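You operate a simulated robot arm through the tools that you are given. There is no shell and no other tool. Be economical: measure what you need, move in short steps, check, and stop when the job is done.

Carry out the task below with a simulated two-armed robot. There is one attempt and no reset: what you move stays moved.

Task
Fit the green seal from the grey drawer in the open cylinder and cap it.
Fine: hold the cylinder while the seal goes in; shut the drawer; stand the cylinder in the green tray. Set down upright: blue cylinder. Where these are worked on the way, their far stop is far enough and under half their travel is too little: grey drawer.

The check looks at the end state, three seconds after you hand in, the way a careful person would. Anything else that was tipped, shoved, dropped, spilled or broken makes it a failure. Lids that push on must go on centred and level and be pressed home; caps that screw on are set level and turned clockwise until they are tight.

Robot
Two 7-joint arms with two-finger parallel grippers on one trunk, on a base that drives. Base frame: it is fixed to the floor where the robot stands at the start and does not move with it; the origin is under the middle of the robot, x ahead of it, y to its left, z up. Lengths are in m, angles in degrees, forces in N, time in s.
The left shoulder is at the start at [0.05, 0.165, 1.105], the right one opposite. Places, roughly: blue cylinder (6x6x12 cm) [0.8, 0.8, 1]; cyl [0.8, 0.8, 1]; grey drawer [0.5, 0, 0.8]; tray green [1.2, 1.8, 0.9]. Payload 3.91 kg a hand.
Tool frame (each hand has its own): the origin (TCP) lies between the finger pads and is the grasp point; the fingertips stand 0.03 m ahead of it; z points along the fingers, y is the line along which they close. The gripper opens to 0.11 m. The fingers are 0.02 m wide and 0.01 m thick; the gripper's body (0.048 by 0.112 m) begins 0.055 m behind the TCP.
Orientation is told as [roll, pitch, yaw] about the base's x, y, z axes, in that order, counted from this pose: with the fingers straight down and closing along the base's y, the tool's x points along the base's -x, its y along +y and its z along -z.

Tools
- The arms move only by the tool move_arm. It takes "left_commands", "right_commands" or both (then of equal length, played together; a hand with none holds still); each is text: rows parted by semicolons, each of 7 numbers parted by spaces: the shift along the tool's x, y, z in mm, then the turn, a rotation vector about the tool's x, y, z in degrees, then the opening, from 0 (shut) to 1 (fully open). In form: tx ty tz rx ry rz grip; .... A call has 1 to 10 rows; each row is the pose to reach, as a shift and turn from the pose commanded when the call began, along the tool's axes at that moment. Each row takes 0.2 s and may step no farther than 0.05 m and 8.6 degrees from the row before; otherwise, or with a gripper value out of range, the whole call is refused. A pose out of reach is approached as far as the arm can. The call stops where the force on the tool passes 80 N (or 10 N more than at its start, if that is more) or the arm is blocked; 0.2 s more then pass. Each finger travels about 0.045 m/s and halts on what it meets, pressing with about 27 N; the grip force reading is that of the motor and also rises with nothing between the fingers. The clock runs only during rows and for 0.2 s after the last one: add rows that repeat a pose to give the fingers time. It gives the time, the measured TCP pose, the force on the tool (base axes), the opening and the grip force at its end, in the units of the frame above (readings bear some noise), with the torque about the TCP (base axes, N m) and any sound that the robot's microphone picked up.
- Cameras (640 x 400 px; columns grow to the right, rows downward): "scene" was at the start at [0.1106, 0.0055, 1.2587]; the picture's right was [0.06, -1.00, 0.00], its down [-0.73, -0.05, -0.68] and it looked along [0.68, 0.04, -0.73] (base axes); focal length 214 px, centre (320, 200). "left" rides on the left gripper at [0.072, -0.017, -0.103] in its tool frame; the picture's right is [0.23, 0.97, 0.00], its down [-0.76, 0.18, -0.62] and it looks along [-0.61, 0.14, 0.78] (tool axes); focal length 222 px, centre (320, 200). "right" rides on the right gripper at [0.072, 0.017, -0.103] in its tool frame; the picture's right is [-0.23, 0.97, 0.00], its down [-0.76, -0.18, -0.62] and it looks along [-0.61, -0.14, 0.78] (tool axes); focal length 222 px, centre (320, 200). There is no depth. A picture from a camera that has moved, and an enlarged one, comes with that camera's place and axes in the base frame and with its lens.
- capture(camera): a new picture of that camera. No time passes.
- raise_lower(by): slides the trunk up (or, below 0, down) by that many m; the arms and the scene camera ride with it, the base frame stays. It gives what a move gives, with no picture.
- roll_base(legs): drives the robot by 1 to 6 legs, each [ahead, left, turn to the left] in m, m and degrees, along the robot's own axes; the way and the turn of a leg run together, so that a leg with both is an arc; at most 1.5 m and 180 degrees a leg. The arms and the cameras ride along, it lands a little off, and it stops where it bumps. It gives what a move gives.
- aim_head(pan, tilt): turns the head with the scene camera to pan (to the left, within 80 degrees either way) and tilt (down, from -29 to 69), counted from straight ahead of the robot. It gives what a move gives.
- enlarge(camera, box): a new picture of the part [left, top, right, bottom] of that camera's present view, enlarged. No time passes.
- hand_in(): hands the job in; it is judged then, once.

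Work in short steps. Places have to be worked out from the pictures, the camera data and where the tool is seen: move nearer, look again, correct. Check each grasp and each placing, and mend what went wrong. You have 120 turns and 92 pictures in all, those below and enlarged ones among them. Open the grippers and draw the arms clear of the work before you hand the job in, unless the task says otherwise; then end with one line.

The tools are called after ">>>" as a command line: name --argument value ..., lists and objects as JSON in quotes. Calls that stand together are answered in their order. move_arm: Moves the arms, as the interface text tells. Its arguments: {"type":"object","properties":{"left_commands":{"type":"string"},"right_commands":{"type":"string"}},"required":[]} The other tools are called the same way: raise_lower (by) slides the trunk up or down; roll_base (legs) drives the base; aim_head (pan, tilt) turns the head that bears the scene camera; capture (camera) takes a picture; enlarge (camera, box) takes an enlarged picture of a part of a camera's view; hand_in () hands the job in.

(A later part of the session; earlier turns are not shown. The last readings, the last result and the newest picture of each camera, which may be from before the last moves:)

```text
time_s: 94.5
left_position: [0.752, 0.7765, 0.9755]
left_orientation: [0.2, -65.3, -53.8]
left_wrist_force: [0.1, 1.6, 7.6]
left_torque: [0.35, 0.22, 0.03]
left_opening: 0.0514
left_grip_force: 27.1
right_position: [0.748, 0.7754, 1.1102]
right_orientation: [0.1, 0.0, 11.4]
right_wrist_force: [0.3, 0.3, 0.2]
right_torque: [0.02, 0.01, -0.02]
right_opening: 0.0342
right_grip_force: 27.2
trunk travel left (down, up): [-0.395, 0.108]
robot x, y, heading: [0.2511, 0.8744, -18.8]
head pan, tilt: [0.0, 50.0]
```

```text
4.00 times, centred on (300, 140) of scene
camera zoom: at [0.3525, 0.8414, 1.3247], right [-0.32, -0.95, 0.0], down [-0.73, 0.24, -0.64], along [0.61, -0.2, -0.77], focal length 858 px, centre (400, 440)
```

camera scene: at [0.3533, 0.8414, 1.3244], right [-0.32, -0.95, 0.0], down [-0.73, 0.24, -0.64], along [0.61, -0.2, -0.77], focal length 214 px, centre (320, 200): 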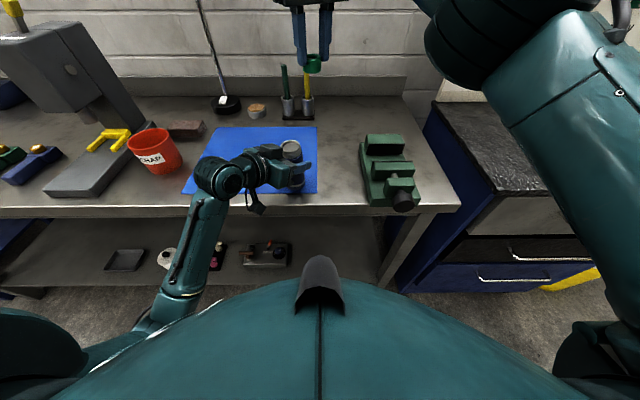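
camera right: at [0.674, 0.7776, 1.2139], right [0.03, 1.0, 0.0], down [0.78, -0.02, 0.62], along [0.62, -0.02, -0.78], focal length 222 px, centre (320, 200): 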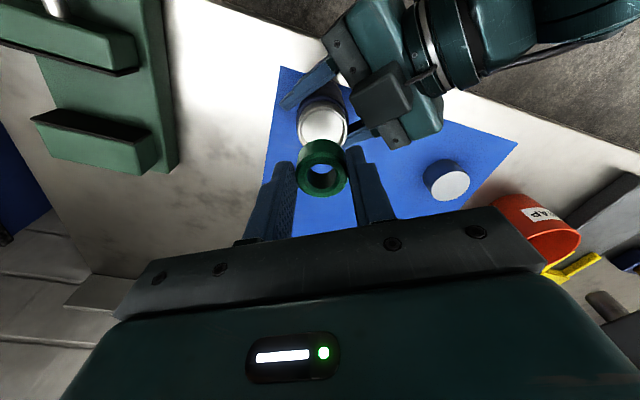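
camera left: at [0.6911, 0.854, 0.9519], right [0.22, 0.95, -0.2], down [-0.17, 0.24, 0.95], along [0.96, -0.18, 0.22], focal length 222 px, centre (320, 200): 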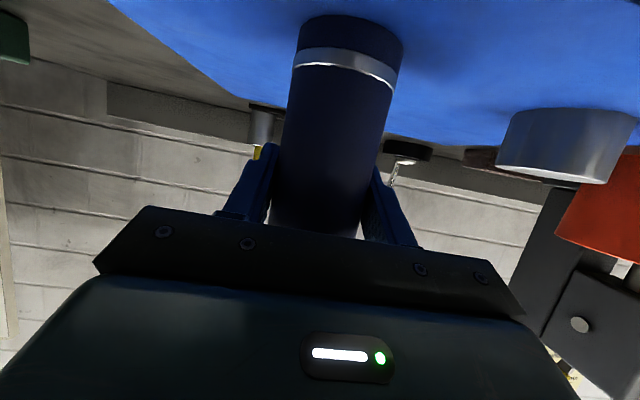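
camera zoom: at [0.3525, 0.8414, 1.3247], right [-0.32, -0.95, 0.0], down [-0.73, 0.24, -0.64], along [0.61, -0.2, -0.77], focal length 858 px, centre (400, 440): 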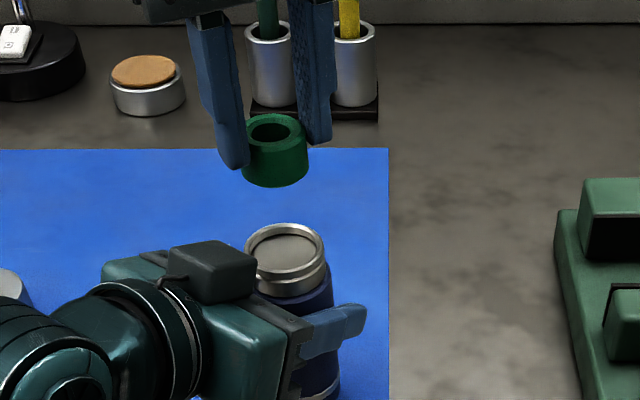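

Comparing the seal and mouth in both cameras, the mouth sits about 7 mm nearer and 3 mm to the left of the seal. I'll correct and lower to just above the rim.

>>> move_arm --right_commands "4 2 10 0 0 0 0.2; 7 3 22 0 0 0 0.2; 7 3 34 0 0 0 0.2; 7 3 34 0 0 0 0.2"

>>> enlarge --camera "right" --box '[240, 80, 400, 230]'

>>> enlarge --camera "scene" --box '[250, 110, 330, 160]'

```text
time_s: 95.5
left_position: [0.7517, 0.7766, 0.9735]
left_orientation: [0.2, -65.3, -53.9]
left_wrist_force: [5.5, -2.1, 13.7]
left_torque: [-0.12, 0.11, -0.03]
left_opening: 0.0516
left_grip_force: 27.3
right_position: [0.7421, 0.7769, 1.0768]
right_orientation: [0.1, 0.0, 11.4]
right_wrist_force: [-0.1, -0.8, -0.4]
right_torque: [-0.01, 0.0, 0.01]
right_opening: 0.0341
right_grip_force: 27.1
trunk travel left (down, up): [-0.395, 0.108]
robot x, y, heading: [0.2553, 0.8748, -18.4]
head pan, tilt: [0.0, 50.0]
```

```text
2.67 times, centred on (320, 155) of right
camera zoom: at [0.6673, 0.7804, 1.1801], right [0.03, 1.0, 0.0], down [0.78, -0.02, 0.62], along [0.62, -0.02, -0.78], focal length 592 px, centre (320, 320)
```

zoom: 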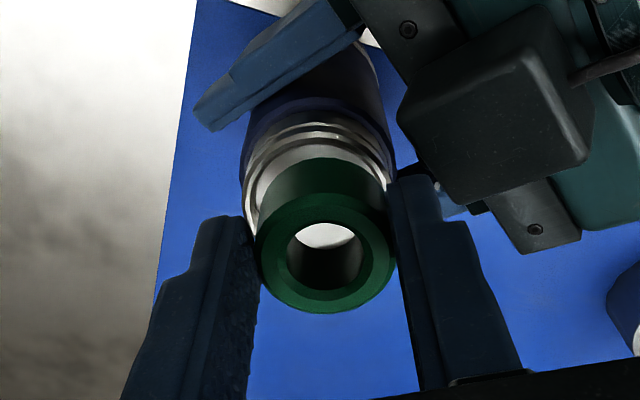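

```text
8.00 times, centred on (290, 135) of scene
camera zoom: at [0.3526, 0.8411, 1.3245], right [-0.32, -0.95, 0.0], down [-0.73, 0.24, -0.64], along [0.61, -0.2, -0.77], focal length 1716 px, centre (560, 720)
```

zoom: 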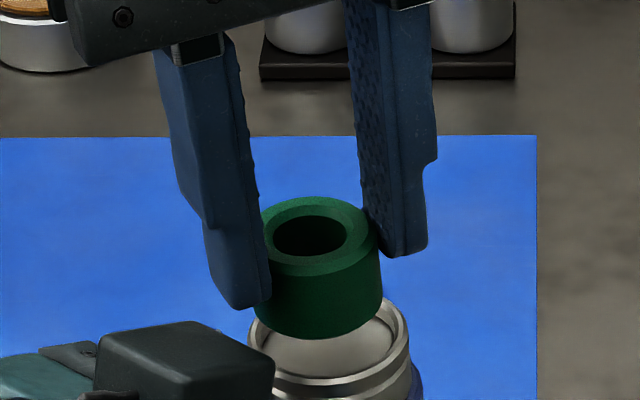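

Estimates scatter by a few mm because of the height gap. I'll close that gap to a few mm, so that seal bottom and rim can be compared directly.

>>> move_arm --right_commands "0 0 4 0 0 0 0.2; 0 0 8 0 0 0 0.2; 0 0 8 0 0 0 0.2"

>>> enlarge --camera "right" --box '[260, 100, 380, 200]'

>>> enlarge --camera "scene" --box '[250, 110, 330, 160]'

```text
time_s: 96.3
left_position: [0.7523, 0.7779, 0.9738]
left_orientation: [0.2, -65.1, -53.7]
left_wrist_force: [8.5, -4.2, 12.8]
left_torque: [-0.38, -0.06, 0.08]
left_opening: 0.0517
left_grip_force: 27.2
right_position: [0.741, 0.777, 1.0684]
right_orientation: [0.0, 0.0, 11.4]
right_wrist_force: [-0.1, 0.3, 0.3]
right_torque: [0.03, 0.03, 0.0]
right_opening: 0.0343
right_grip_force: 26.9
trunk travel left (down, up): [-0.395, 0.108]
robot x, y, heading: [0.2516, 0.8728, -18.6]
head pan, tilt: [0.0, 50.0]
```

```text
4.00 times, centred on (320, 150) of right
camera zoom: at [0.6667, 0.7802, 1.1727], right [0.03, 1.0, 0.0], down [0.78, -0.02, 0.62], along [0.62, -0.02, -0.78], focal length 888 px, centre (320, 400)
```

zoom: 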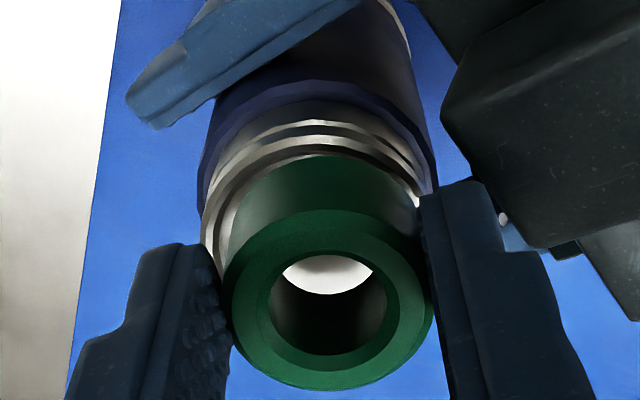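

```text
8.00 times, centred on (290, 135) of scene
camera zoom: at [0.3526, 0.8411, 1.3245], right [-0.32, -0.95, 0.0], down [-0.73, 0.24, -0.64], along [0.61, -0.2, -0.77], focal length 1716 px, centre (560, 720)
```

zoom: 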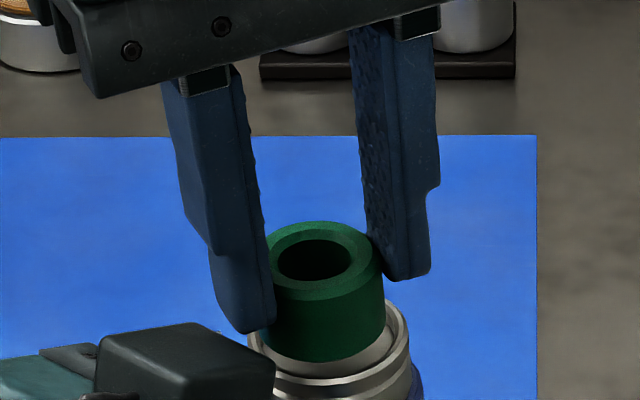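

At close range both cameras say the seal should come ~4 mm nearer and ~1.5 mm to the right. Correcting, then looking again.

>>> move_arm --right_commands "2 0.4 0 0 0 0 0.2; 4.2 0.7 0 0 0 0 0.2; 4.2 0.7 0 0 0 0 0.2"

>>> enlarge --camera "right" --box '[260, 100, 380, 200]'

>>> enlarge --camera "scene" --box '[270, 130, 318, 160]'

```text
time_s: 97.1
left_position: [0.7514, 0.7765, 0.9718]
left_orientation: [0.1, -65.0, -53.7]
left_wrist_force: [4.5, -3.2, 11.9]
left_torque: [-0.34, -0.12, 0.04]
left_opening: 0.0513
left_grip_force: 26.8
right_position: [0.7376, 0.7762, 1.0706]
right_orientation: [0.0, 0.0, 11.5]
right_wrist_force: [-0.4, -0.1, -0.3]
right_torque: [0.0, 0.02, -0.02]
right_opening: 0.0342
right_grip_force: 26.6
trunk travel left (down, up): [-0.395, 0.108]
robot x, y, heading: [0.2502, 0.8739, -18.1]
head pan, tilt: [0.0, 50.0]
```

```text
4.00 times, centred on (320, 150) of right
camera zoom: at [0.6627, 0.7795, 1.1734], right [0.03, 1.0, 0.0], down [0.78, -0.02, 0.62], along [0.62, -0.02, -0.78], focal length 888 px, centre (320, 400)
```

zoom: 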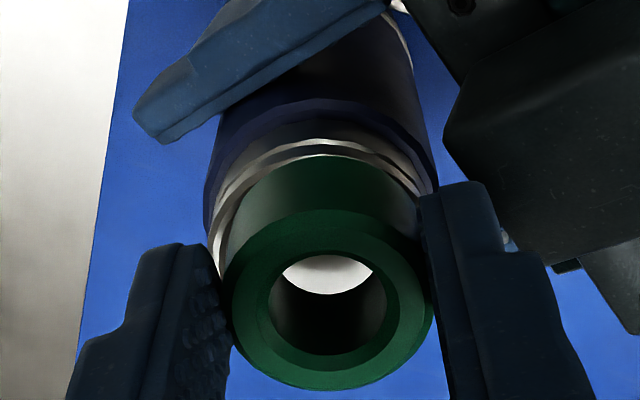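

```text
13.33 times, centred on (294, 145) of scene
camera zoom: at [0.3526, 0.8411, 1.3245], right [-0.32, -0.95, 0.0], down [-0.73, 0.24, -0.64], along [0.61, -0.2, -0.77], focal length 2860 px, centre (667, 933)
```

zoom: 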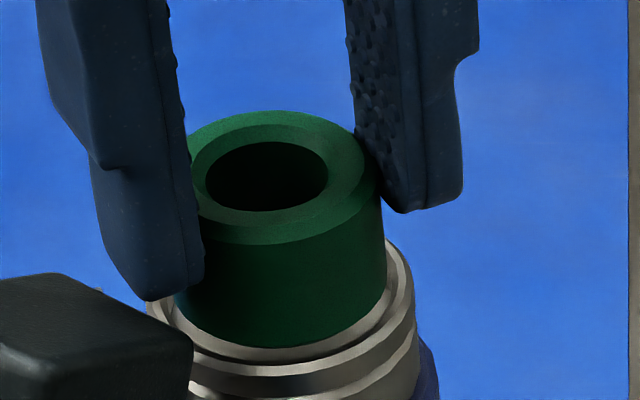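

I had misread the right camera's direction (image top is the robot side). Solving both views together: the gap is about 6 mm, and the seal is now ~4 mm too near, with the sideways position good. Moving 3.5 mm forward and lowering 5 mm.

>>> move_arm --right_commands "-3 -1.7 0 0 0 0 0.2; -3 -1.7 3 0 0 0 0.2; -3 -1.7 5 0 0 0 0.2; -3 -1.7 5 0 0 0 0.2"

>>> enlarge --camera "right" --box '[260, 100, 380, 200]'

>>> enlarge --camera "scene" --box '[270, 130, 318, 160]'

```text
time_s: 98.1
left_position: [0.7523, 0.7766, 0.9725]
left_orientation: [0.1, -65.1, -53.6]
left_wrist_force: [3.8, -1.4, 10.1]
left_torque: [-0.3, -0.04, 0.03]
left_opening: 0.0514
left_grip_force: 26.1
right_position: [0.7395, 0.7755, 1.0633]
right_orientation: [0.0, 0.0, 11.5]
right_wrist_force: [-1.4, -0.1, -0.1]
right_torque: [-0.04, 0.01, 0.04]
right_opening: 0.0343
right_grip_force: 26.4
trunk travel left (down, up): [-0.395, 0.108]
robot x, y, heading: [0.2515, 0.8781, -18.6]
head pan, tilt: [0.0, 50.0]
```

```text
4.00 times, centred on (320, 150) of right
camera zoom: at [0.6658, 0.7777, 1.1678], right [0.03, 1.0, 0.0], down [0.78, -0.02, 0.62], along [0.62, -0.02, -0.78], focal length 888 px, centre (320, 400)
```

zoom: 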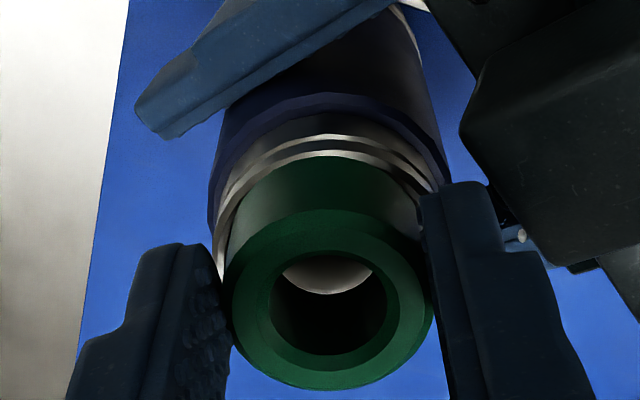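

```text
13.33 times, centred on (294, 145) of scene
camera zoom: at [0.3526, 0.8411, 1.3245], right [-0.32, -0.95, 0.0], down [-0.73, 0.24, -0.64], along [0.61, -0.2, -0.77], focal length 2860 px, centre (667, 933)
```

zoom: 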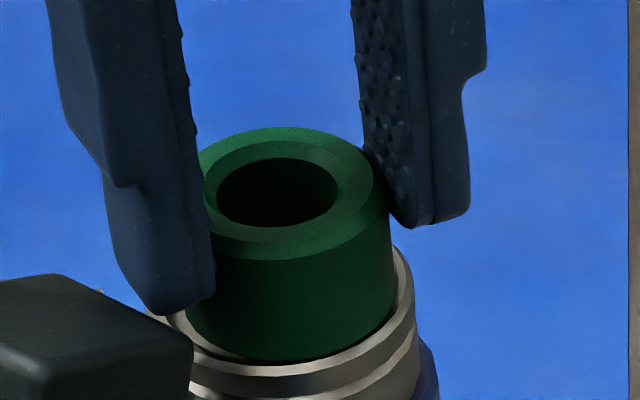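

Now nearly inside: both cameras say ~1.5 mm left and ~1 mm forward. Correcting and lowering 3 mm while watching the force.

>>> move_arm --right_commands "-1.6 0.8 0 0 0 0 0.2; -1.6 0.8 1 0 0 0 0.2; -1.6 0.8 2 0 0 0 0.2; -1.6 0.8 3 0 0 0 0.2; -1.6 0.8 3 0 0 0 0.2"

>>> enlarge --camera "scene" --box '[270, 130, 318, 160]'

```text
time_s: 99.3
left_position: [0.7516, 0.7769, 0.971]
left_orientation: [0.2, -64.9, -53.7]
left_wrist_force: [13.4, -6.0, -1.3]
left_torque: [-0.71, -0.1, 0.14]
left_opening: 0.0512
left_grip_force: 27.2
right_position: [0.7418, 0.7759, 1.0628]
right_orientation: [0.0, -0.2, 11.5]
right_wrist_force: [-6.4, -3.0, 29.7]
right_torque: [0.0, 0.56, 0.03]
right_opening: 0.0344
right_grip_force: 27.2
trunk travel left (down, up): [-0.395, 0.108]
robot x, y, heading: [0.2507, 0.8718, -18.2]
head pan, tilt: [0.0, 50.0]
```

```text
13.33 times, centred on (294, 145) of scene
camera zoom: at [0.3516, 0.8407, 1.3248], right [-0.32, -0.95, 0.0], down [-0.73, 0.24, -0.64], along [0.61, -0.2, -0.77], focal length 2860 px, centre (667, 933)
```

zoom: 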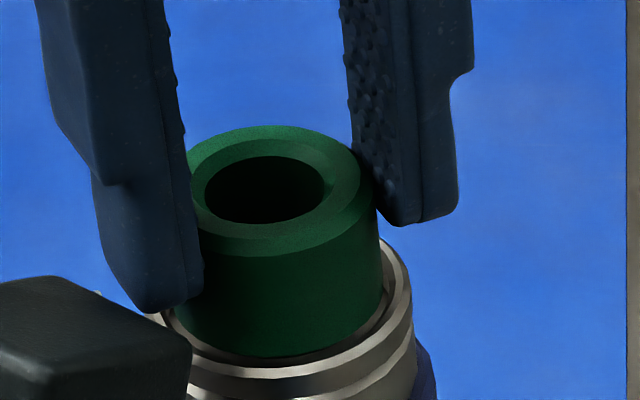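

Contact on the rim at 30 N; the torque indicates contact on the near (−x) edge. I'll lift 2 mm, shift 1.5 mm in +x, and try again.

>>> move_arm --right_commands "0 0 -3 0 0 0 0.2; -1.5 -0.3 -3 0 0 0 0.2; -1.5 -0.3 -2 0 0 0 0.2; -1.5 -0.3 -1 0 0 0 0.2; -1.5 -0.3 0 0 0 0 0.2; -1.5 -0.3 0.5 0 0 0 0.2"

```text
time_s: 100.7
left_position: [0.7514, 0.7768, 0.9726]
left_orientation: [0.3, -65.0, -54.0]
left_wrist_force: [13.1, -1.9, -5.1]
left_torque: [-0.47, -0.07, 0.09]
left_opening: 0.0514
left_grip_force: 26.5
right_position: [0.7436, 0.7772, 1.0624]
right_orientation: [0.1, -0.3, 11.3]
right_wrist_force: [-6.0, -3.2, 29.2]
right_torque: [0.1, 0.57, 0.05]
right_opening: 0.034
right_grip_force: 27.1
trunk travel left (down, up): [-0.395, 0.108]
robot x, y, heading: [0.2524, 0.8788, -18.7]
head pan, tilt: [0.0, 50.0]
```

Contact is still at the near-left edge (≈(−12, +7) mm). Shifting 2 mm along +f and retrying.

>>> move_arm --right_commands "0 0 -3 0 0 0 0.2; -1.5 -1.4 -3 0 0 0 0.2; -1.5 -1.4 -2 0 0 0 0.2; -1.5 -1.4 -1 0 0 0 0.2; -1.5 -1.4 0 0 0 0 0.2; -1.5 -1.4 0.5 0 0 0 0.2"

>>> enlarge --camera "scene" --box '[270, 130, 318, 160]'

```text
time_s: 102.1
left_position: [0.7506, 0.7756, 0.9723]
left_orientation: [-0.1, -65.1, -53.5]
left_wrist_force: [-3.8, -0.4, 0.9]
left_torque: [0.24, 0.04, -0.01]
left_opening: 0.0512
left_grip_force: 27.0
right_position: [0.745, 0.7744, 1.0606]
right_orientation: [0.0, -0.1, 11.3]
right_wrist_force: [1.4, 0.9, -1.3]
right_torque: [0.04, -0.03, 0.01]
right_opening: 0.0341
right_grip_force: 26.8
trunk travel left (down, up): [-0.395, 0.108]
robot x, y, heading: [0.248, 0.8746, -18.6]
head pan, tilt: [0.0, 50.0]
```

```text
13.33 times, centred on (294, 145) of scene
camera zoom: at [0.3528, 0.8413, 1.3244], right [-0.32, -0.95, 0.0], down [-0.73, 0.24, -0.64], along [0.61, -0.2, -0.77], focal length 2860 px, centre (667, 933)
```

zoom: 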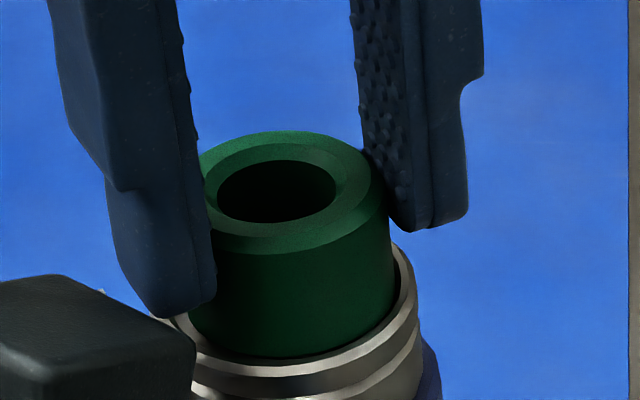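

No more contact force and it's below the earlier contact height: the seal has entered the mouth. Lowering further.

>>> move_arm --right_commands "0 0 1 0 0 0 0.2; 0 0 2 0 0 0 0.2; 0 0 3 0 0 0 0.2; 0 0 4 0 0 0 0.2; 0 0 5 0 0 0 0.2"

>>> enlarge --camera "scene" --box '[270, 130, 318, 160]'

```text
time_s: 103.3
left_position: [0.7513, 0.7769, 0.973]
left_orientation: [0.0, -65.0, -53.7]
left_wrist_force: [6.4, -4.7, -5.0]
left_torque: [-0.78, 0.1, -0.02]
left_opening: 0.0515
left_grip_force: 26.8
right_position: [0.7449, 0.7752, 1.0562]
right_orientation: [0.0, -0.2, 11.6]
right_wrist_force: [-5.9, -3.0, 17.1]
right_torque: [0.01, -0.14, -0.03]
right_opening: 0.0341
right_grip_force: 26.4
trunk travel left (down, up): [-0.395, 0.108]
robot x, y, heading: [0.2491, 0.8762, -18.6]
head pan, tilt: [0.0, 50.0]
```

```text
13.33 times, centred on (294, 145) of scene
camera zoom: at [0.3522, 0.8406, 1.3247], right [-0.32, -0.95, 0.0], down [-0.73, 0.24, -0.64], along [0.61, -0.2, -0.77], focal length 2860 px, centre (667, 933)
```

zoom: 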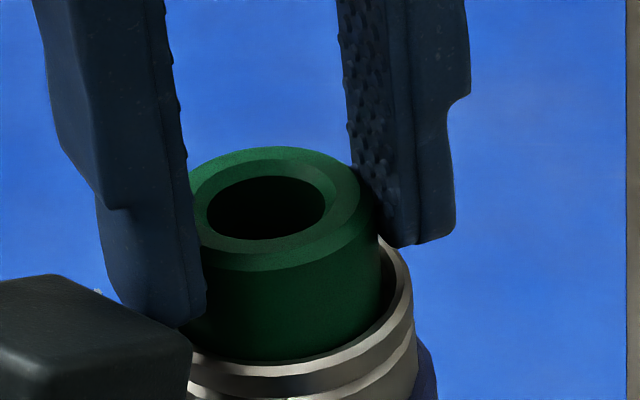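

The seal is started squarely in the mouth and the fingertips are at rim height. I'll release, raise, and look before pressing it home.

>>> move_arm --right_commands "0 0 0 0 0 0 0.45; 0 0 0 0 0 0 0.45; 0 0 -10 0 0 0 0.45; 0 0 -40 0 0 0 0.45; 0 0 -60 0 0 0 0.45; 0 0 -60 0 0 0 0.05; 0 0 -60 0 0 0 0.05; 0 0 -60 0 0 0 0.05; 0 0 -60 0 0 0 0.05"

>>> enlarge --camera "scene" --box '[262, 125, 326, 165]'

>>> enlarge --camera "right" --box '[240, 80, 400, 180]'

```text
time_s: 105.3
left_position: [0.7515, 0.7768, 0.9722]
left_orientation: [0.0, -65.0, -53.7]
left_wrist_force: [-0.6, -0.6, 0.8]
left_torque: [-0.05, -0.01, 0.03]
left_opening: 0.0513
left_grip_force: 27.3
right_position: [0.7447, 0.7745, 1.1148]
right_orientation: [0.0, 0.1, 11.5]
right_wrist_force: [-0.5, -1.1, -0.1]
right_torque: [0.0, 0.01, -0.01]
right_opening: 0.0055
right_grip_force: 0.1
trunk travel left (down, up): [-0.395, 0.108]
robot x, y, heading: [0.2492, 0.8749, -18.4]
head pan, tilt: [0.0, 50.0]
```

```text
10.00 times, centred on (294, 145) of scene
camera zoom: at [0.353, 0.8412, 1.3244], right [-0.32, -0.95, 0.0], down [-0.73, 0.24, -0.64], along [0.61, -0.2, -0.77], focal length 2145 px, centre (580, 750)
```

zoom: 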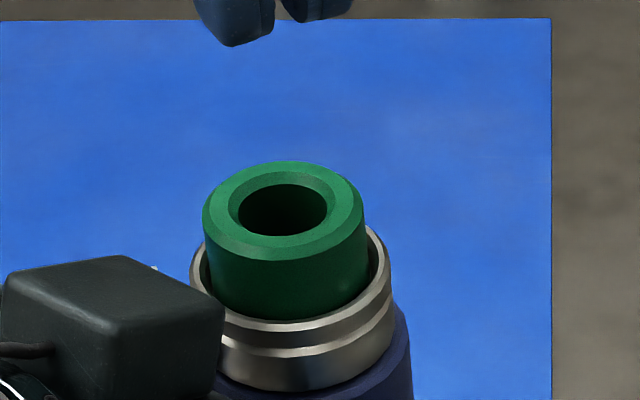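

```text
4.00 times, centred on (320, 130) of right
camera zoom: at [0.6704, 0.7773, 1.2179], right [0.03, 1.0, 0.0], down [0.78, -0.02, 0.62], along [0.62, -0.02, -0.78], focal length 888 px, centre (320, 480)
```

zoom: 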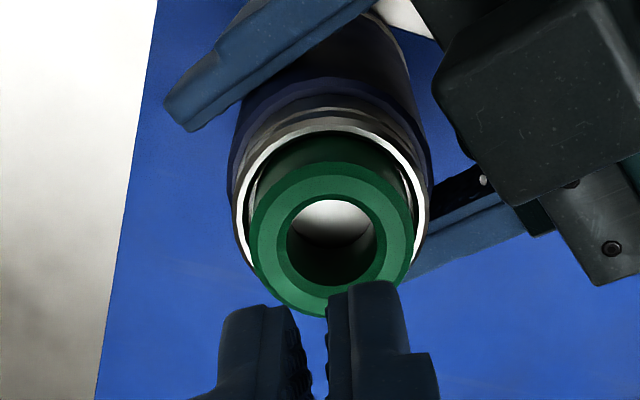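

The seal stands ~10 mm proud. I'll press it down with nearly closed fingers, watching force.

>>> move_arm --right_commands "0 0 20 0 0 0 0.05; 0 0 38 0 0 0 0.05; 0 0 42 0 0 0 0.05; 0 0 45 0 0 0 0.05; 0 0 48 0 0 0 0.05; 0 0 51 0 0 0 0.05; 0 0 54 0 0 0 0.05"

>>> enlarge --camera "scene" --box '[262, 125, 326, 165]'

```text
time_s: 106.9
left_position: [0.7514, 0.7763, 0.9728]
left_orientation: [0.2, -64.9, -53.6]
left_wrist_force: [13.9, -9.0, -10.0]
left_torque: [-0.79, -0.05, 0.09]
left_opening: 0.0515
left_grip_force: 26.7
right_position: [0.746, 0.7764, 1.0675]
right_orientation: [0.2, -0.5, 11.6]
right_wrist_force: [-4.9, 1.0, 39.7]
right_torque: [-0.01, 0.35, -0.01]
right_opening: 0.0052
right_grip_force: 0.0
trunk travel left (down, up): [-0.395, 0.108]
robot x, y, heading: [0.2506, 0.8742, -18.4]
head pan, tilt: [0.0, 50.0]
```

```text
10.00 times, centred on (294, 145) of scene
camera zoom: at [0.3515, 0.8407, 1.3251], right [-0.32, -0.95, 0.0], down [-0.73, 0.24, -0.64], along [0.61, -0.2, -0.77], focal length 2145 px, centre (580, 750)
```

zoom: 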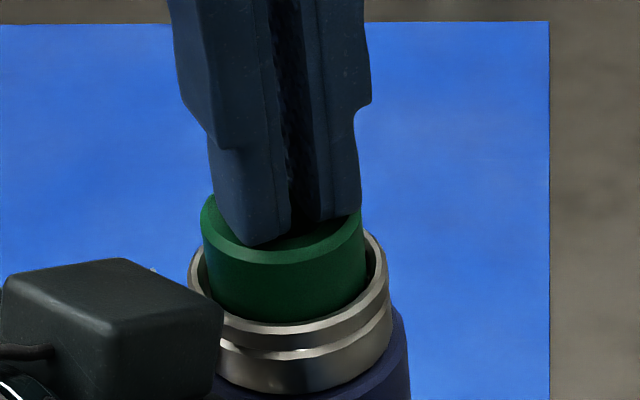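

40 N and no movement yet. I'll push harder, up to about 70 N, since it may be a snug press fit.

>>> move_arm --right_commands "0 0 2 0 0 0 0.05; 0 0 4 0 0 0 0.05; 0 0 6 0 0 0 0.05; 0 0 7 0 0 0 0.05; 0 0 7 0 0 0 0.05"

>>> enlarge --camera "scene" --box '[262, 125, 326, 165]'

```text
time_s: 108.1
left_position: [0.7499, 0.7776, 0.9733]
left_orientation: [0.4, -64.9, -53.9]
left_wrist_force: [24.0, -1.5, -14.3]
left_torque: [-0.35, 0.38, -0.19]
left_opening: 0.052
left_grip_force: 26.9
right_position: [0.7441, 0.7773, 1.0667]
right_orientation: [0.1, -1.2, 11.5]
right_wrist_force: [-11.2, -7.9, 72.8]
right_torque: [-0.36, 0.74, 0.04]
right_opening: 0.0054
right_grip_force: 0.2
trunk travel left (down, up): [-0.395, 0.108]
robot x, y, heading: [0.2497, 0.8777, -18.5]
head pan, tilt: [0.0, 50.0]
```

```text
10.00 times, centred on (294, 145) of scene
camera zoom: at [0.3494, 0.8412, 1.325], right [-0.32, -0.95, 0.0], down [-0.72, 0.24, -0.65], along [0.61, -0.2, -0.76], focal length 2145 px, centre (580, 750)
```

zoom: 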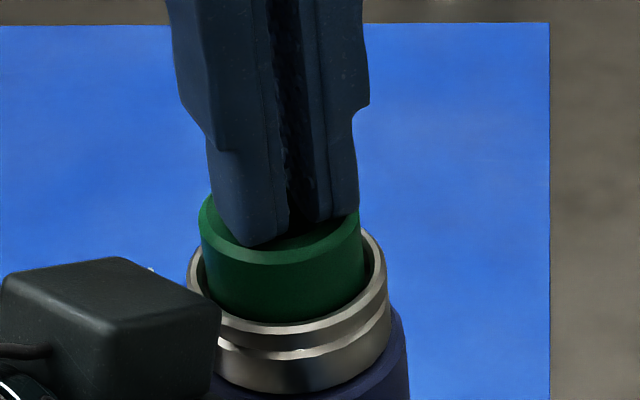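

73 N and no further movement: the seal rests on its seat inside the mouth. I'll raise the right hand and inspect.

>>> move_arm --right_commands "0 0 -10 0 0 0 0.05; 0 0 -40 0 0 0 0.05; 0 0 -80 0 0 0 0.05; 15 -40 -110 0 0 0 0.5; 25 -80 -120 0 0 0 1; 25 -80 -120 0 0 0 1; 25 -80 -120 0 0 0 1"

>>> enlarge --camera "scene" --box '[254, 120, 334, 170]'

```text
refused: row 4 steps farther than a row can; nothing moved
```

```text
8.00 times, centred on (294, 145) of scene
camera zoom: at [0.3494, 0.8412, 1.325], right [-0.32, -0.95, 0.0], down [-0.72, 0.24, -0.65], along [0.61, -0.2, -0.76], focal length 1716 px, centre (528, 640)
```

zoom: 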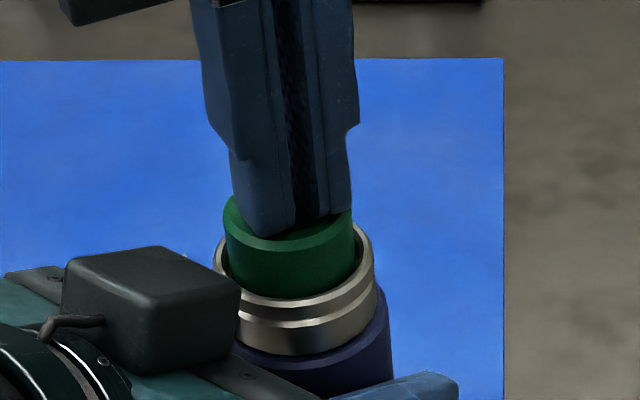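

The step was too long; splitting it.

>>> move_arm --right_commands "0 0 -10 0 0 0 0.05; 0 0 -40 0 0 0 0.05; 0 0 -80 0 0 0 0.05; 5 -20 -110 0 0 0 0.5; 15 -50 -120 0 0 0 1; 25 -80 -120 0 0 0 1; 25 -80 -120 0 0 0 1; 25 -80 -120 0 0 0 1"

>>> enlarge --camera "scene" --box '[262, 125, 326, 165]'

```text
time_s: 109.9
left_position: [0.7517, 0.7758, 0.9734]
left_orientation: [0.2, -65.1, -53.7]
left_wrist_force: [-2.1, -2.0, 5.1]
left_torque: [0.07, 0.37, 0.09]
left_opening: 0.0516
left_grip_force: 26.3
right_position: [0.7348, 0.6916, 1.1753]
right_orientation: [0.0, -0.1, 11.4]
right_wrist_force: [0.1, -0.1, -0.3]
right_torque: [0.01, 0.04, -0.01]
right_opening: 0.1099
right_grip_force: 0.0
trunk travel left (down, up): [-0.395, 0.108]
robot x, y, heading: [0.2522, 0.8735, -18.6]
head pan, tilt: [0.0, 50.0]
```

```text
10.00 times, centred on (294, 145) of scene
camera zoom: at [0.3524, 0.841, 1.3245], right [-0.32, -0.95, 0.0], down [-0.73, 0.24, -0.64], along [0.61, -0.2, -0.77], focal length 2145 px, centre (580, 750)
```

zoom: 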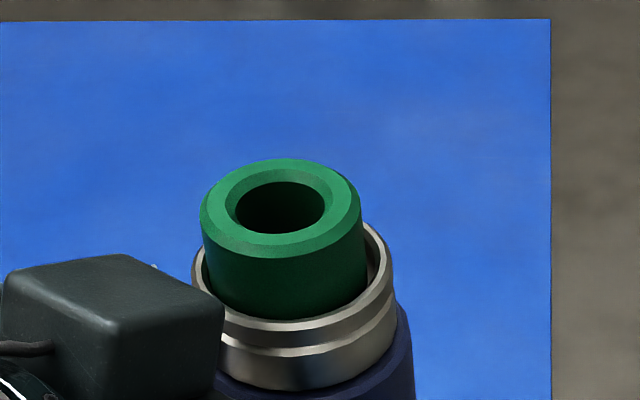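

The seal is in the recess, level and resting on its seat. Now I'll lift the cylinder with the trunk and drive left so the cap is in the right hand's range.

>>> raise_lower --by 0.095

>>> roll_base --legs '[[0, 0.18, 0], [0, 0.18, 0]]'

>>> capture --camera "scene"

>>> capture --camera "right"

```text
time_s: 111.2
left_position: [0.753, 0.7763, 1.0657]
left_orientation: [-0.1, -65.0, -53.6]
left_wrist_force: [-0.3, -0.5, -5.7]
left_torque: [0.02, -0.04, 0.01]
left_opening: 0.0513
left_grip_force: 27.2
right_position: [0.7353, 0.6911, 1.2698]
right_orientation: [0.0, 0.0, 11.5]
right_wrist_force: [-0.1, -0.5, 0.1]
right_torque: [0.01, 0.01, -0.01]
right_opening: 0.1098
right_grip_force: 0.0
trunk travel left (down, up): [-0.49, 0.013]
robot x, y, heading: [0.2505, 0.8732, -18.5]
head pan, tilt: [0.0, 50.0]
```

```text
time_s: 113.8
left_position: [0.8655, 1.1183, 1.0675]
left_orientation: [-0.2, -65.0, -53.4]
left_wrist_force: [-0.5, 0.7, -6.3]
left_torque: [-0.01, -0.04, 0.0]
left_opening: 0.0516
left_grip_force: 26.9
right_position: [0.8503, 1.0348, 1.27]
right_orientation: [0.1, 0.1, 11.5]
right_wrist_force: [0.9, -0.4, 0.7]
right_torque: [-0.03, -0.02, 0.0]
right_opening: 0.1101
right_grip_force: 0.1
trunk travel left (down, up): [-0.49, 0.013]
robot x, y, heading: [0.3606, 1.2157, -18.2]
head pan, tilt: [0.0, 50.0]
```

```text
19 pictures are left
camera scene: at [0.4672, 1.1833, 1.4194], right [-0.32, -0.95, 0.0], down [-0.73, 0.24, -0.64], along [0.61, -0.2, -0.77], focal length 214 px, centre (320, 200)
```

scene: 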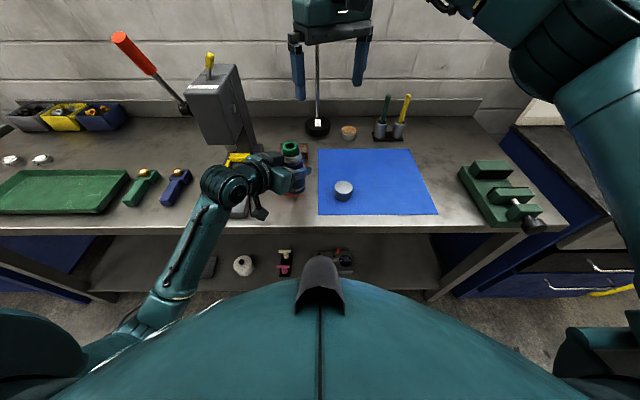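

```text
18 pictures are left
camera right: at [0.7758, 1.0375, 1.3731], right [0.03, 1.0, 0.0], down [0.78, -0.02, 0.62], along [0.62, -0.02, -0.78], focal length 222 px, centre (320, 200)
```

right: 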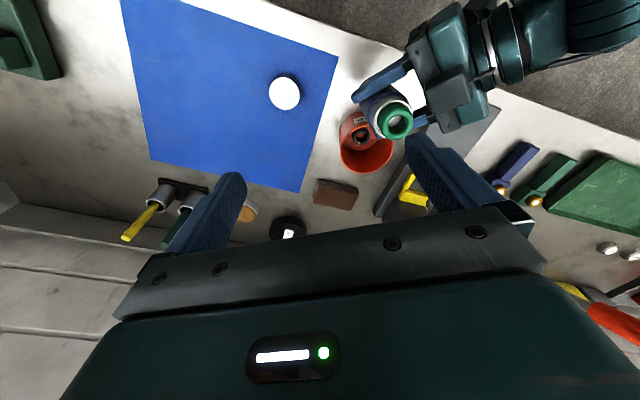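

The red bin is close behind the held cylinder, so I'll keep the cylinder up. Cap triangulates to (0.873, 0.970). Moving the right hand down over it to z≈1.0.

>>> move_arm --right_commands "-4 -34 0 0 0 0 1; -9 -68 15 0 0 0 1; -9 -68 60 0 0 0 1; -9 -68 105 0 0 0 1; -9 -68 150 0 0 0 1; -9 -68 195 0 0 0 1; -9 -68 235 0 0 0 1; -9 -68 270 0 0 0 1; -9 -68 270 0 0 0 1"

>>> capture --camera "right"

```text
time_s: 115.8
left_position: [0.8651, 1.1185, 1.0673]
left_orientation: [-0.2, -64.8, -53.5]
left_wrist_force: [0.7, -0.1, -5.9]
left_torque: [0.03, -0.02, 0.04]
left_opening: 0.0515
left_grip_force: 27.0
right_position: [0.873, 0.969, 1.0021]
right_orientation: [-0.1, 0.0, 11.6]
right_wrist_force: [-0.4, 0.3, 0.4]
right_torque: [0.02, -0.02, 0.02]
right_opening: 0.1098
right_grip_force: 0.1
trunk travel left (down, up): [-0.49, 0.013]
robot x, y, heading: [0.3628, 1.2141, -18.6]
head pan, tilt: [0.0, 50.0]
```

```text
17 pictures are left
camera right: at [0.7991, 0.9709, 1.1048], right [0.03, 1.0, 0.0], down [0.78, -0.02, 0.62], along [0.62, -0.02, -0.78], focal length 222 px, centre (320, 200)
```

right: 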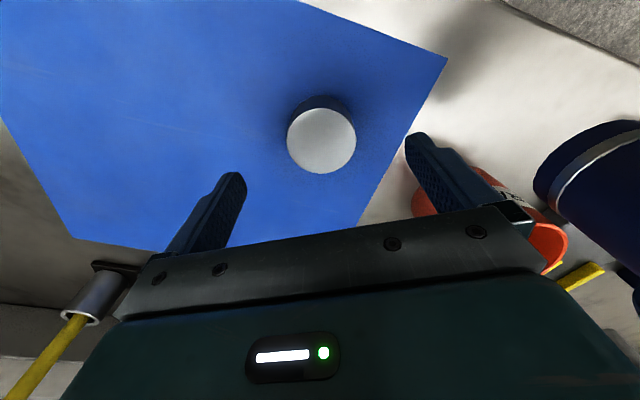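

The cap is centred within 2 mm. Descending to TCP z≈0.952 and gripping its upper part.

>>> move_arm --right_commands "2 2 20 0 0 0 1; 2 2 40 0 0 0 1; 2 2 50 0 0 0 1; 2 2 50 0 0 0 0.5; 2 2 50 0 0 0 0.3; 2 2 50 0 0 0 0.3; 2 2 50 0 0 0 0.3; 2 2 50 0 0 0 0.3"

>>> enlarge --camera "right" --box '[200, 60, 440, 260]'

```text
time_s: 117.6
left_position: [0.8653, 1.1179, 1.067]
left_orientation: [-0.1, -64.8, -53.5]
left_wrist_force: [-0.7, 0.2, -5.3]
left_torque: [0.04, -0.03, 0.02]
left_opening: 0.0515
left_grip_force: 27.4
right_position: [0.8704, 0.9703, 0.9506]
right_orientation: [0.0, 0.0, 11.6]
right_wrist_force: [1.5, -0.9, -0.2]
right_torque: [0.01, 0.04, -0.03]
right_opening: 0.0547
right_grip_force: 26.4
trunk travel left (down, up): [-0.49, 0.013]
robot x, y, heading: [0.3644, 1.2148, -18.4]
head pan, tilt: [0.0, 50.0]
```

```text
2.00 times, centred on (320, 160) of right
camera zoom: at [0.7969, 0.973, 1.0533], right [0.03, 1.0, 0.0], down [0.78, -0.02, 0.62], along [0.62, -0.02, -0.78], focal length 444 px, centre (320, 280)
```

zoom: 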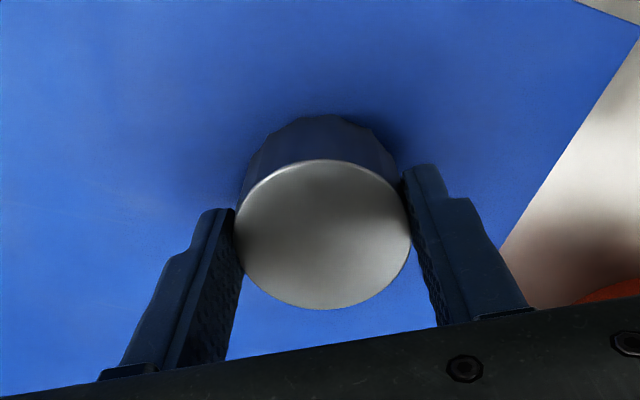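

The cap is gripped and centred (54.7 mm). Lifting it, then driving back right so the cylinder can stand on the clear mat.

>>> move_arm --right_commands "0 0 -45 0 0 0 0.3; 0 0 -90 0 0 0 0.3; 0 0 -135 0 0 0 0.3; 0 0 -180 0 0 0 0.3; 0 0 -225 0 0 0 0.3; 10 0 -260 0 0 0 0.3; 20 0 -280 0 0 0 0.3; 20 0 -280 0 0 0 0.3"

>>> roll_base --legs '[[0, -0.15, 0], [0, -0.15, 0]]'

>>> raise_lower --by -0.088

>>> capture --camera "scene"

```text
time_s: 119.4
left_position: [0.8663, 1.118, 1.0668]
left_orientation: [0.0, -64.9, -53.6]
left_wrist_force: [0.0, 0.0, -6.7]
left_torque: [-0.01, 0.01, -0.01]
left_opening: 0.0515
left_grip_force: 26.6
right_position: [0.8464, 0.9676, 1.2315]
right_orientation: [0.0, 0.1, 11.6]
right_wrist_force: [0.0, 0.2, -1.0]
right_torque: [-0.01, 0.01, 0.01]
right_opening: 0.0545
right_grip_force: 26.7
trunk travel left (down, up): [-0.49, 0.013]
robot x, y, heading: [0.3641, 1.2174, -18.6]
head pan, tilt: [0.0, 50.0]
```

```text
time_s: 121.8
left_position: [0.7709, 0.8334, 1.0653]
left_orientation: [0.0, -64.9, -53.7]
left_wrist_force: [-0.6, 0.2, -5.6]
left_torque: [-0.01, 0.01, -0.01]
left_opening: 0.0517
left_grip_force: 27.3
right_position: [0.7518, 0.6831, 1.2311]
right_orientation: [0.1, 0.0, 11.4]
right_wrist_force: [0.1, -1.3, -0.6]
right_torque: [0.0, -0.04, 0.01]
right_opening: 0.0545
right_grip_force: 27.1
trunk travel left (down, up): [-0.49, 0.013]
robot x, y, heading: [0.2703, 0.9343, -18.5]
head pan, tilt: [0.0, 50.0]
```

```text
time_s: 123.0
left_position: [0.7711, 0.8353, 0.979]
left_orientation: [0.0, -64.9, -53.8]
left_wrist_force: [0.2, 0.5, -6.1]
left_torque: [0.01, -0.02, 0.01]
left_opening: 0.0514
left_grip_force: 26.6
right_position: [0.7518, 0.6836, 1.1436]
right_orientation: [0.0, 0.0, 11.4]
right_wrist_force: [-0.3, -0.1, -0.2]
right_torque: [-0.03, 0.02, 0.0]
right_opening: 0.0547
right_grip_force: 26.8
trunk travel left (down, up): [-0.402, 0.101]
robot x, y, heading: [0.2681, 0.9343, -18.5]
head pan, tilt: [0.0, 50.0]
```

```text
15 pictures are left
camera scene: at [0.3721, 0.8995, 1.3314], right [-0.32, -0.95, 0.0], down [-0.73, 0.24, -0.64], along [0.61, -0.2, -0.77], focal length 214 px, centre (320, 200)
```

scene: 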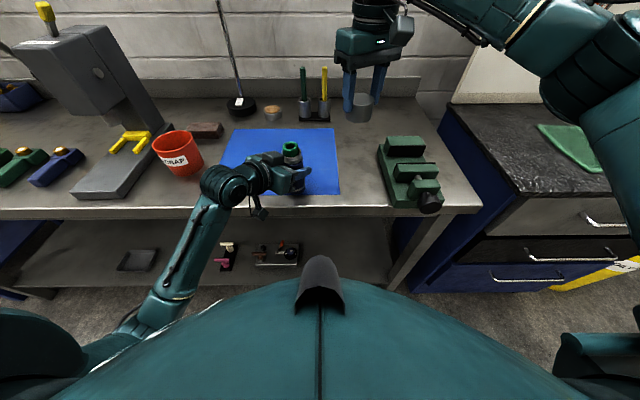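

Now I'll set the cylinder down the last few mm and carry the cap over the mouth (≈(0.765, 0.835)), yawing 24° anticlockwise first to leave room for tightening.

>>> move_arm --left_commands "2 0 1 0 0 0 0.2; 4 0 1.8 0 0 0 0.2; 5.5 0 2.5 0 0 0 0.2; 6.5 0 3 0 0 0 0.2; 6.5 0 3 0 0 0 0.2; 6.5 0 3 0 0 0 0.2; 6.5 0 3 0 0 0 0.2" --right_commands "-8 29 0 0 0 -5 0.3; -17 58 0 0 0 -10 0.3; -25 87 0 0 0 -15 0.3; -34 116 0 0 0 -20 0.3; -42 144 5 0 0 -24 0.3; -42 144 25 0 0 -24 0.3; -42 144 28 0 0 -24 0.3"

>>> enlarge --camera "scene" --box '[240, 100, 352, 170]'

>>> enlarge --camera "right" --box '[220, 60, 420, 200]'

```text
time_s: 124.6
left_position: [0.7706, 0.834, 0.9735]
left_orientation: [0.1, -65.0, -53.7]
left_wrist_force: [0.0, -0.2, 5.7]
left_torque: [0.15, 0.25, 0.04]
left_opening: 0.0515
left_grip_force: 27.0
right_position: [0.7624, 0.8334, 1.1168]
right_orientation: [0.0, 0.0, 35.4]
right_wrist_force: [0.1, -0.4, 0.3]
right_torque: [0.03, 0.0, 0.01]
right_opening: 0.0548
right_grip_force: 26.9
trunk travel left (down, up): [-0.402, 0.101]
robot x, y, heading: [0.2671, 0.9342, -18.5]
head pan, tilt: [0.0, 50.0]
```

```text
5.71 times, centred on (296, 135) of scene
camera zoom: at [0.3712, 0.8995, 1.3316], right [-0.32, -0.95, 0.0], down [-0.73, 0.24, -0.64], along [0.61, -0.2, -0.77], focal length 1226 px, centre (457, 571)
```

zoom: 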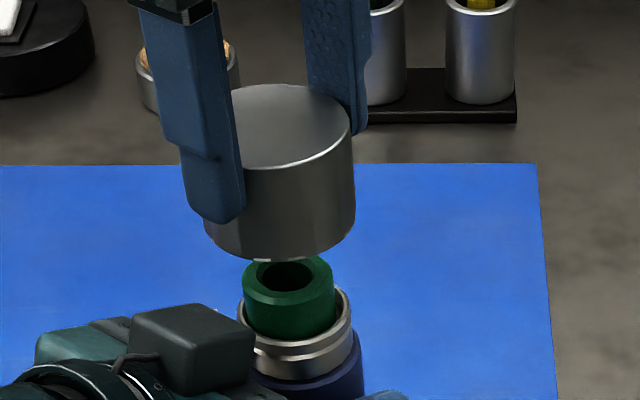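

```text
2.86 times, centred on (320, 130) of right
camera zoom: at [0.6933, 0.8058, 1.2187], right [-0.38, 0.93, 0.0], down [0.72, 0.3, 0.62], along [0.58, 0.24, -0.78], focal length 635 px, centre (320, 400)
```

zoom: 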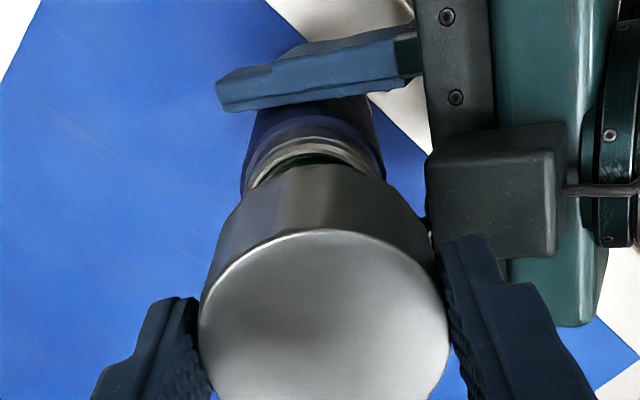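

Both views suggest moving ~4 mm in +x and ~1 mm in +y. Applying and lowering until the cap is just above the collar, then comparing at close range.

>>> move_arm --right_commands "-3.9 -1.2 0 0 0 0 0.3; -3.9 -1.2 15 0 0 0 0.3; -3.9 -1.2 30 0 0 0 0.3; -3.9 -1.2 38 0 0 0 0.3; -3.9 -1.2 38 0 0 0 0.3"

>>> enlarge --camera "scene" --box '[264, 120, 328, 160]'

>>> enlarge --camera "right" --box '[240, 80, 400, 180]'

```text
time_s: 125.8
left_position: [0.7696, 0.8349, 0.973]
left_orientation: [0.2, -65.1, -53.9]
left_wrist_force: [1.8, -2.6, 13.1]
left_torque: [0.07, 0.16, -0.04]
left_opening: 0.0518
left_grip_force: 26.8
right_position: [0.7672, 0.8346, 1.0775]
right_orientation: [0.0, 0.0, 35.5]
right_wrist_force: [0.5, -0.7, -0.8]
right_torque: [0.0, 0.03, -0.03]
right_opening: 0.0547
right_grip_force: 27.0
trunk travel left (down, up): [-0.402, 0.101]
robot x, y, heading: [0.2683, 0.9319, -18.3]
head pan, tilt: [0.0, 50.0]
```

```text
10.00 times, centred on (296, 140) of scene
camera zoom: at [0.3711, 0.8994, 1.3316], right [-0.32, -0.95, 0.0], down [-0.73, 0.24, -0.64], along [0.61, -0.2, -0.77], focal length 2145 px, centre (560, 800)
```

zoom: 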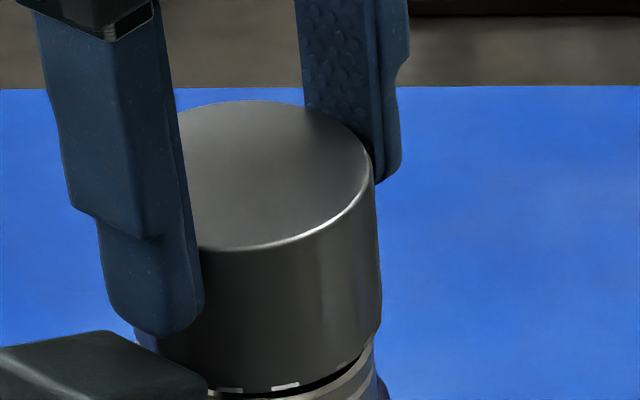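

```text
4.00 times, centred on (320, 130) of right
camera zoom: at [0.6983, 0.807, 1.1803], right [-0.38, 0.93, 0.0], down [0.72, 0.3, 0.62], along [0.58, 0.24, -0.78], focal length 888 px, centre (320, 480)
```

zoom: 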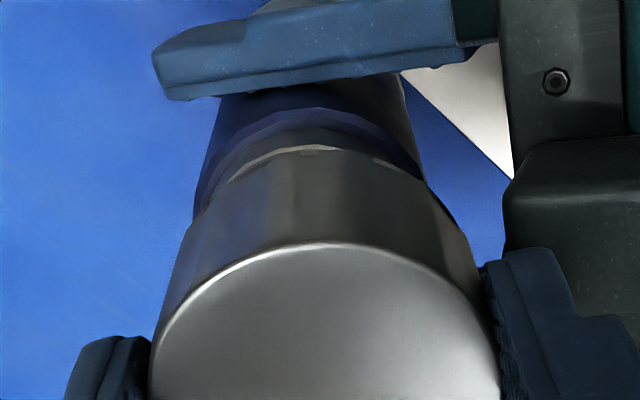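

Close up, the mouth is ~3 mm to the right of the cap with depth about matched. Correcting, then lowering gently to contact.

>>> move_arm --right_commands "2.8 -1.3 0 0 0 0 0.3; 2.8 -1.3 2 0 0 0 0.3; 2.8 -1.3 4 0 0 0 0.3; 2.8 -1.3 6 0 0 0 0.3; 2.8 -1.3 8 0 0 0 0.3; 2.8 -1.3 8 0 0 0 0.3"

```text
time_s: 127.2
left_position: [0.7702, 0.8337, 0.9722]
left_orientation: [0.1, -64.9, -53.8]
left_wrist_force: [6.3, -2.4, 13.9]
left_torque: [0.14, -0.02, -0.1]
left_opening: 0.0517
left_grip_force: 27.4
right_position: [0.7662, 0.8324, 1.0697]
right_orientation: [0.1, 0.1, 35.4]
right_wrist_force: [0.3, 0.0, -1.0]
right_torque: [0.01, -0.01, 0.01]
right_opening: 0.0548
right_grip_force: 27.2
trunk travel left (down, up): [-0.402, 0.101]
robot x, y, heading: [0.2718, 0.932, -18.5]
head pan, tilt: [0.0, 50.0]
```

No contact yet at z 1.0697. Lowering further.

>>> move_arm --right_commands "0 0 1 0 0 0 0.3; 0 0 2 0 0 0 0.3; 0 0 3 0 0 0 0.3; 0 0 4 0 0 0 0.3; 0 0 5 0 0 0 0.3"

>>> enlarge --camera "scene" --box '[264, 130, 328, 170]'

```text
time_s: 128.4
left_position: [0.7704, 0.8364, 0.9703]
left_orientation: [0.0, -64.7, -53.6]
left_wrist_force: [10.2, -2.7, -4.5]
left_torque: [-0.69, -0.27, -0.29]
left_opening: 0.0517
left_grip_force: 27.1
right_position: [0.7666, 0.8305, 1.0665]
right_orientation: [-0.1, -0.2, 35.5]
right_wrist_force: [-6.0, 1.8, 25.4]
right_torque: [0.81, 0.81, 0.18]
right_opening: 0.0546
right_grip_force: 26.2
trunk travel left (down, up): [-0.402, 0.101]
robot x, y, heading: [0.2663, 0.9299, -18.9]
head pan, tilt: [0.0, 50.0]
```

```text
10.00 times, centred on (296, 150) of scene
camera zoom: at [0.3703, 0.8997, 1.3316], right [-0.32, -0.95, 0.0], down [-0.73, 0.24, -0.64], along [0.61, -0.2, -0.77], focal length 2145 px, centre (560, 700)
```

zoom: 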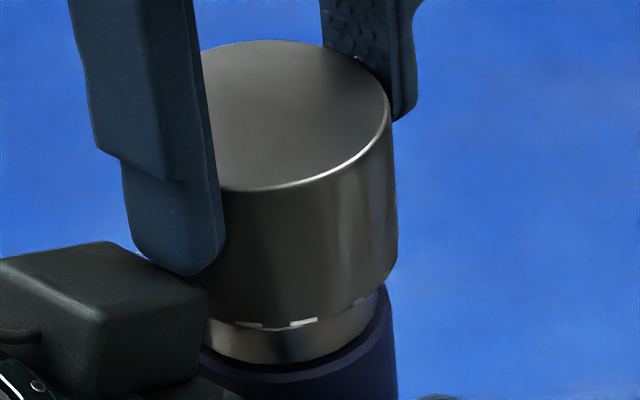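

Contact at 25 N with torque showing the cap's near-left edge resting on the collar, so the cap must shift toward that side. Lifting slightly, shifting ~1.5 mm nearer and trying again.

>>> move_arm --right_commands "0 0 -5 0 0 0 0.3; 0.7 1.3 -5 0 0 0 0.3; 0.7 1.3 -3 0 0 0 0.3; 0.7 1.3 -1.5 0 0 0 0.3; 0.7 1.3 0 0 0 0 0.3; 0.7 1.3 0 0 0 0 0.3"

```text
time_s: 129.8
left_position: [0.7691, 0.8345, 0.9695]
left_orientation: [-0.1, -64.6, -53.7]
left_wrist_force: [-10.7, 6.7, -19.5]
left_torque: [-1.19, -1.42, -0.03]
left_opening: 0.0517
left_grip_force: 26.8
right_position: [0.7662, 0.8305, 1.0654]
right_orientation: [-0.1, -0.3, 35.1]
right_wrist_force: [10.3, -9.4, 24.3]
right_torque: [0.42, 0.26, -0.1]
right_opening: 0.0549
right_grip_force: 27.3
trunk travel left (down, up): [-0.402, 0.101]
robot x, y, heading: [0.2696, 0.936, -18.4]
head pan, tilt: [0.0, 50.0]
```

Lateral force now shows the cap is captured around the collar. I'll relax the side load and turn clockwise 80° with light downward pressure.

>>> move_arm --right_commands "-0.4 -0.7 0 0 0 8 0.3; -0.4 -0.7 0 0 0 16 0.3; -0.4 -0.7 0 0 0 24 0.3; -0.4 -0.7 0 0 0 32 0.3; -0.4 -0.7 0 0 0 40 0.3; -0.4 -0.7 0.5 0 0 48 0.3; -0.4 -0.7 0.5 0 0 56 0.3; -0.4 -0.7 1 0 0 64 0.3; -0.4 -0.7 1 0 0 72 0.3; -0.4 -0.7 1 0 0 80 0.3"

>>> enlarge --camera "scene" --box '[264, 130, 328, 170]'

```text
time_s: 132.0
left_position: [0.7694, 0.8342, 0.975]
left_orientation: [-0.1, -65.4, -53.7]
left_wrist_force: [-12.2, -13.0, 10.6]
left_torque: [0.67, -0.5, -0.07]
left_opening: 0.0523
left_grip_force: 26.8
right_position: [0.7663, 0.8327, 1.0623]
right_orientation: [0.0, 0.2, -44.6]
right_wrist_force: [12.4, 13.0, -17.8]
right_torque: [0.54, -0.52, 0.1]
right_opening: 0.0551
right_grip_force: 26.6
trunk travel left (down, up): [-0.402, 0.101]
robot x, y, heading: [0.2693, 0.9323, -18.6]
head pan, tilt: [0.0, 50.0]
```

```text
10.00 times, centred on (296, 150) of scene
camera zoom: at [0.3723, 0.8994, 1.3313], right [-0.32, -0.95, 0.0], down [-0.73, 0.24, -0.64], along [0.61, -0.2, -0.77], focal length 2145 px, centre (560, 700)
```

zoom: 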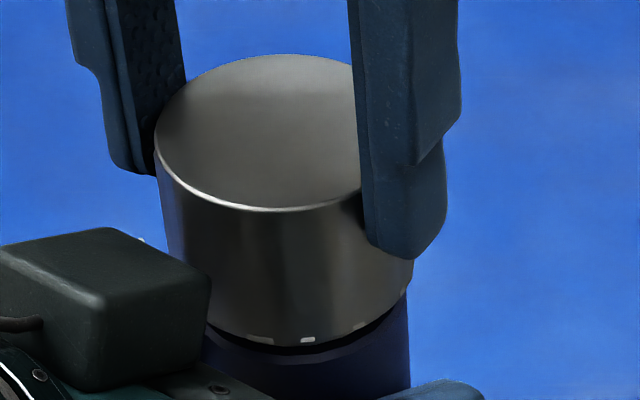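

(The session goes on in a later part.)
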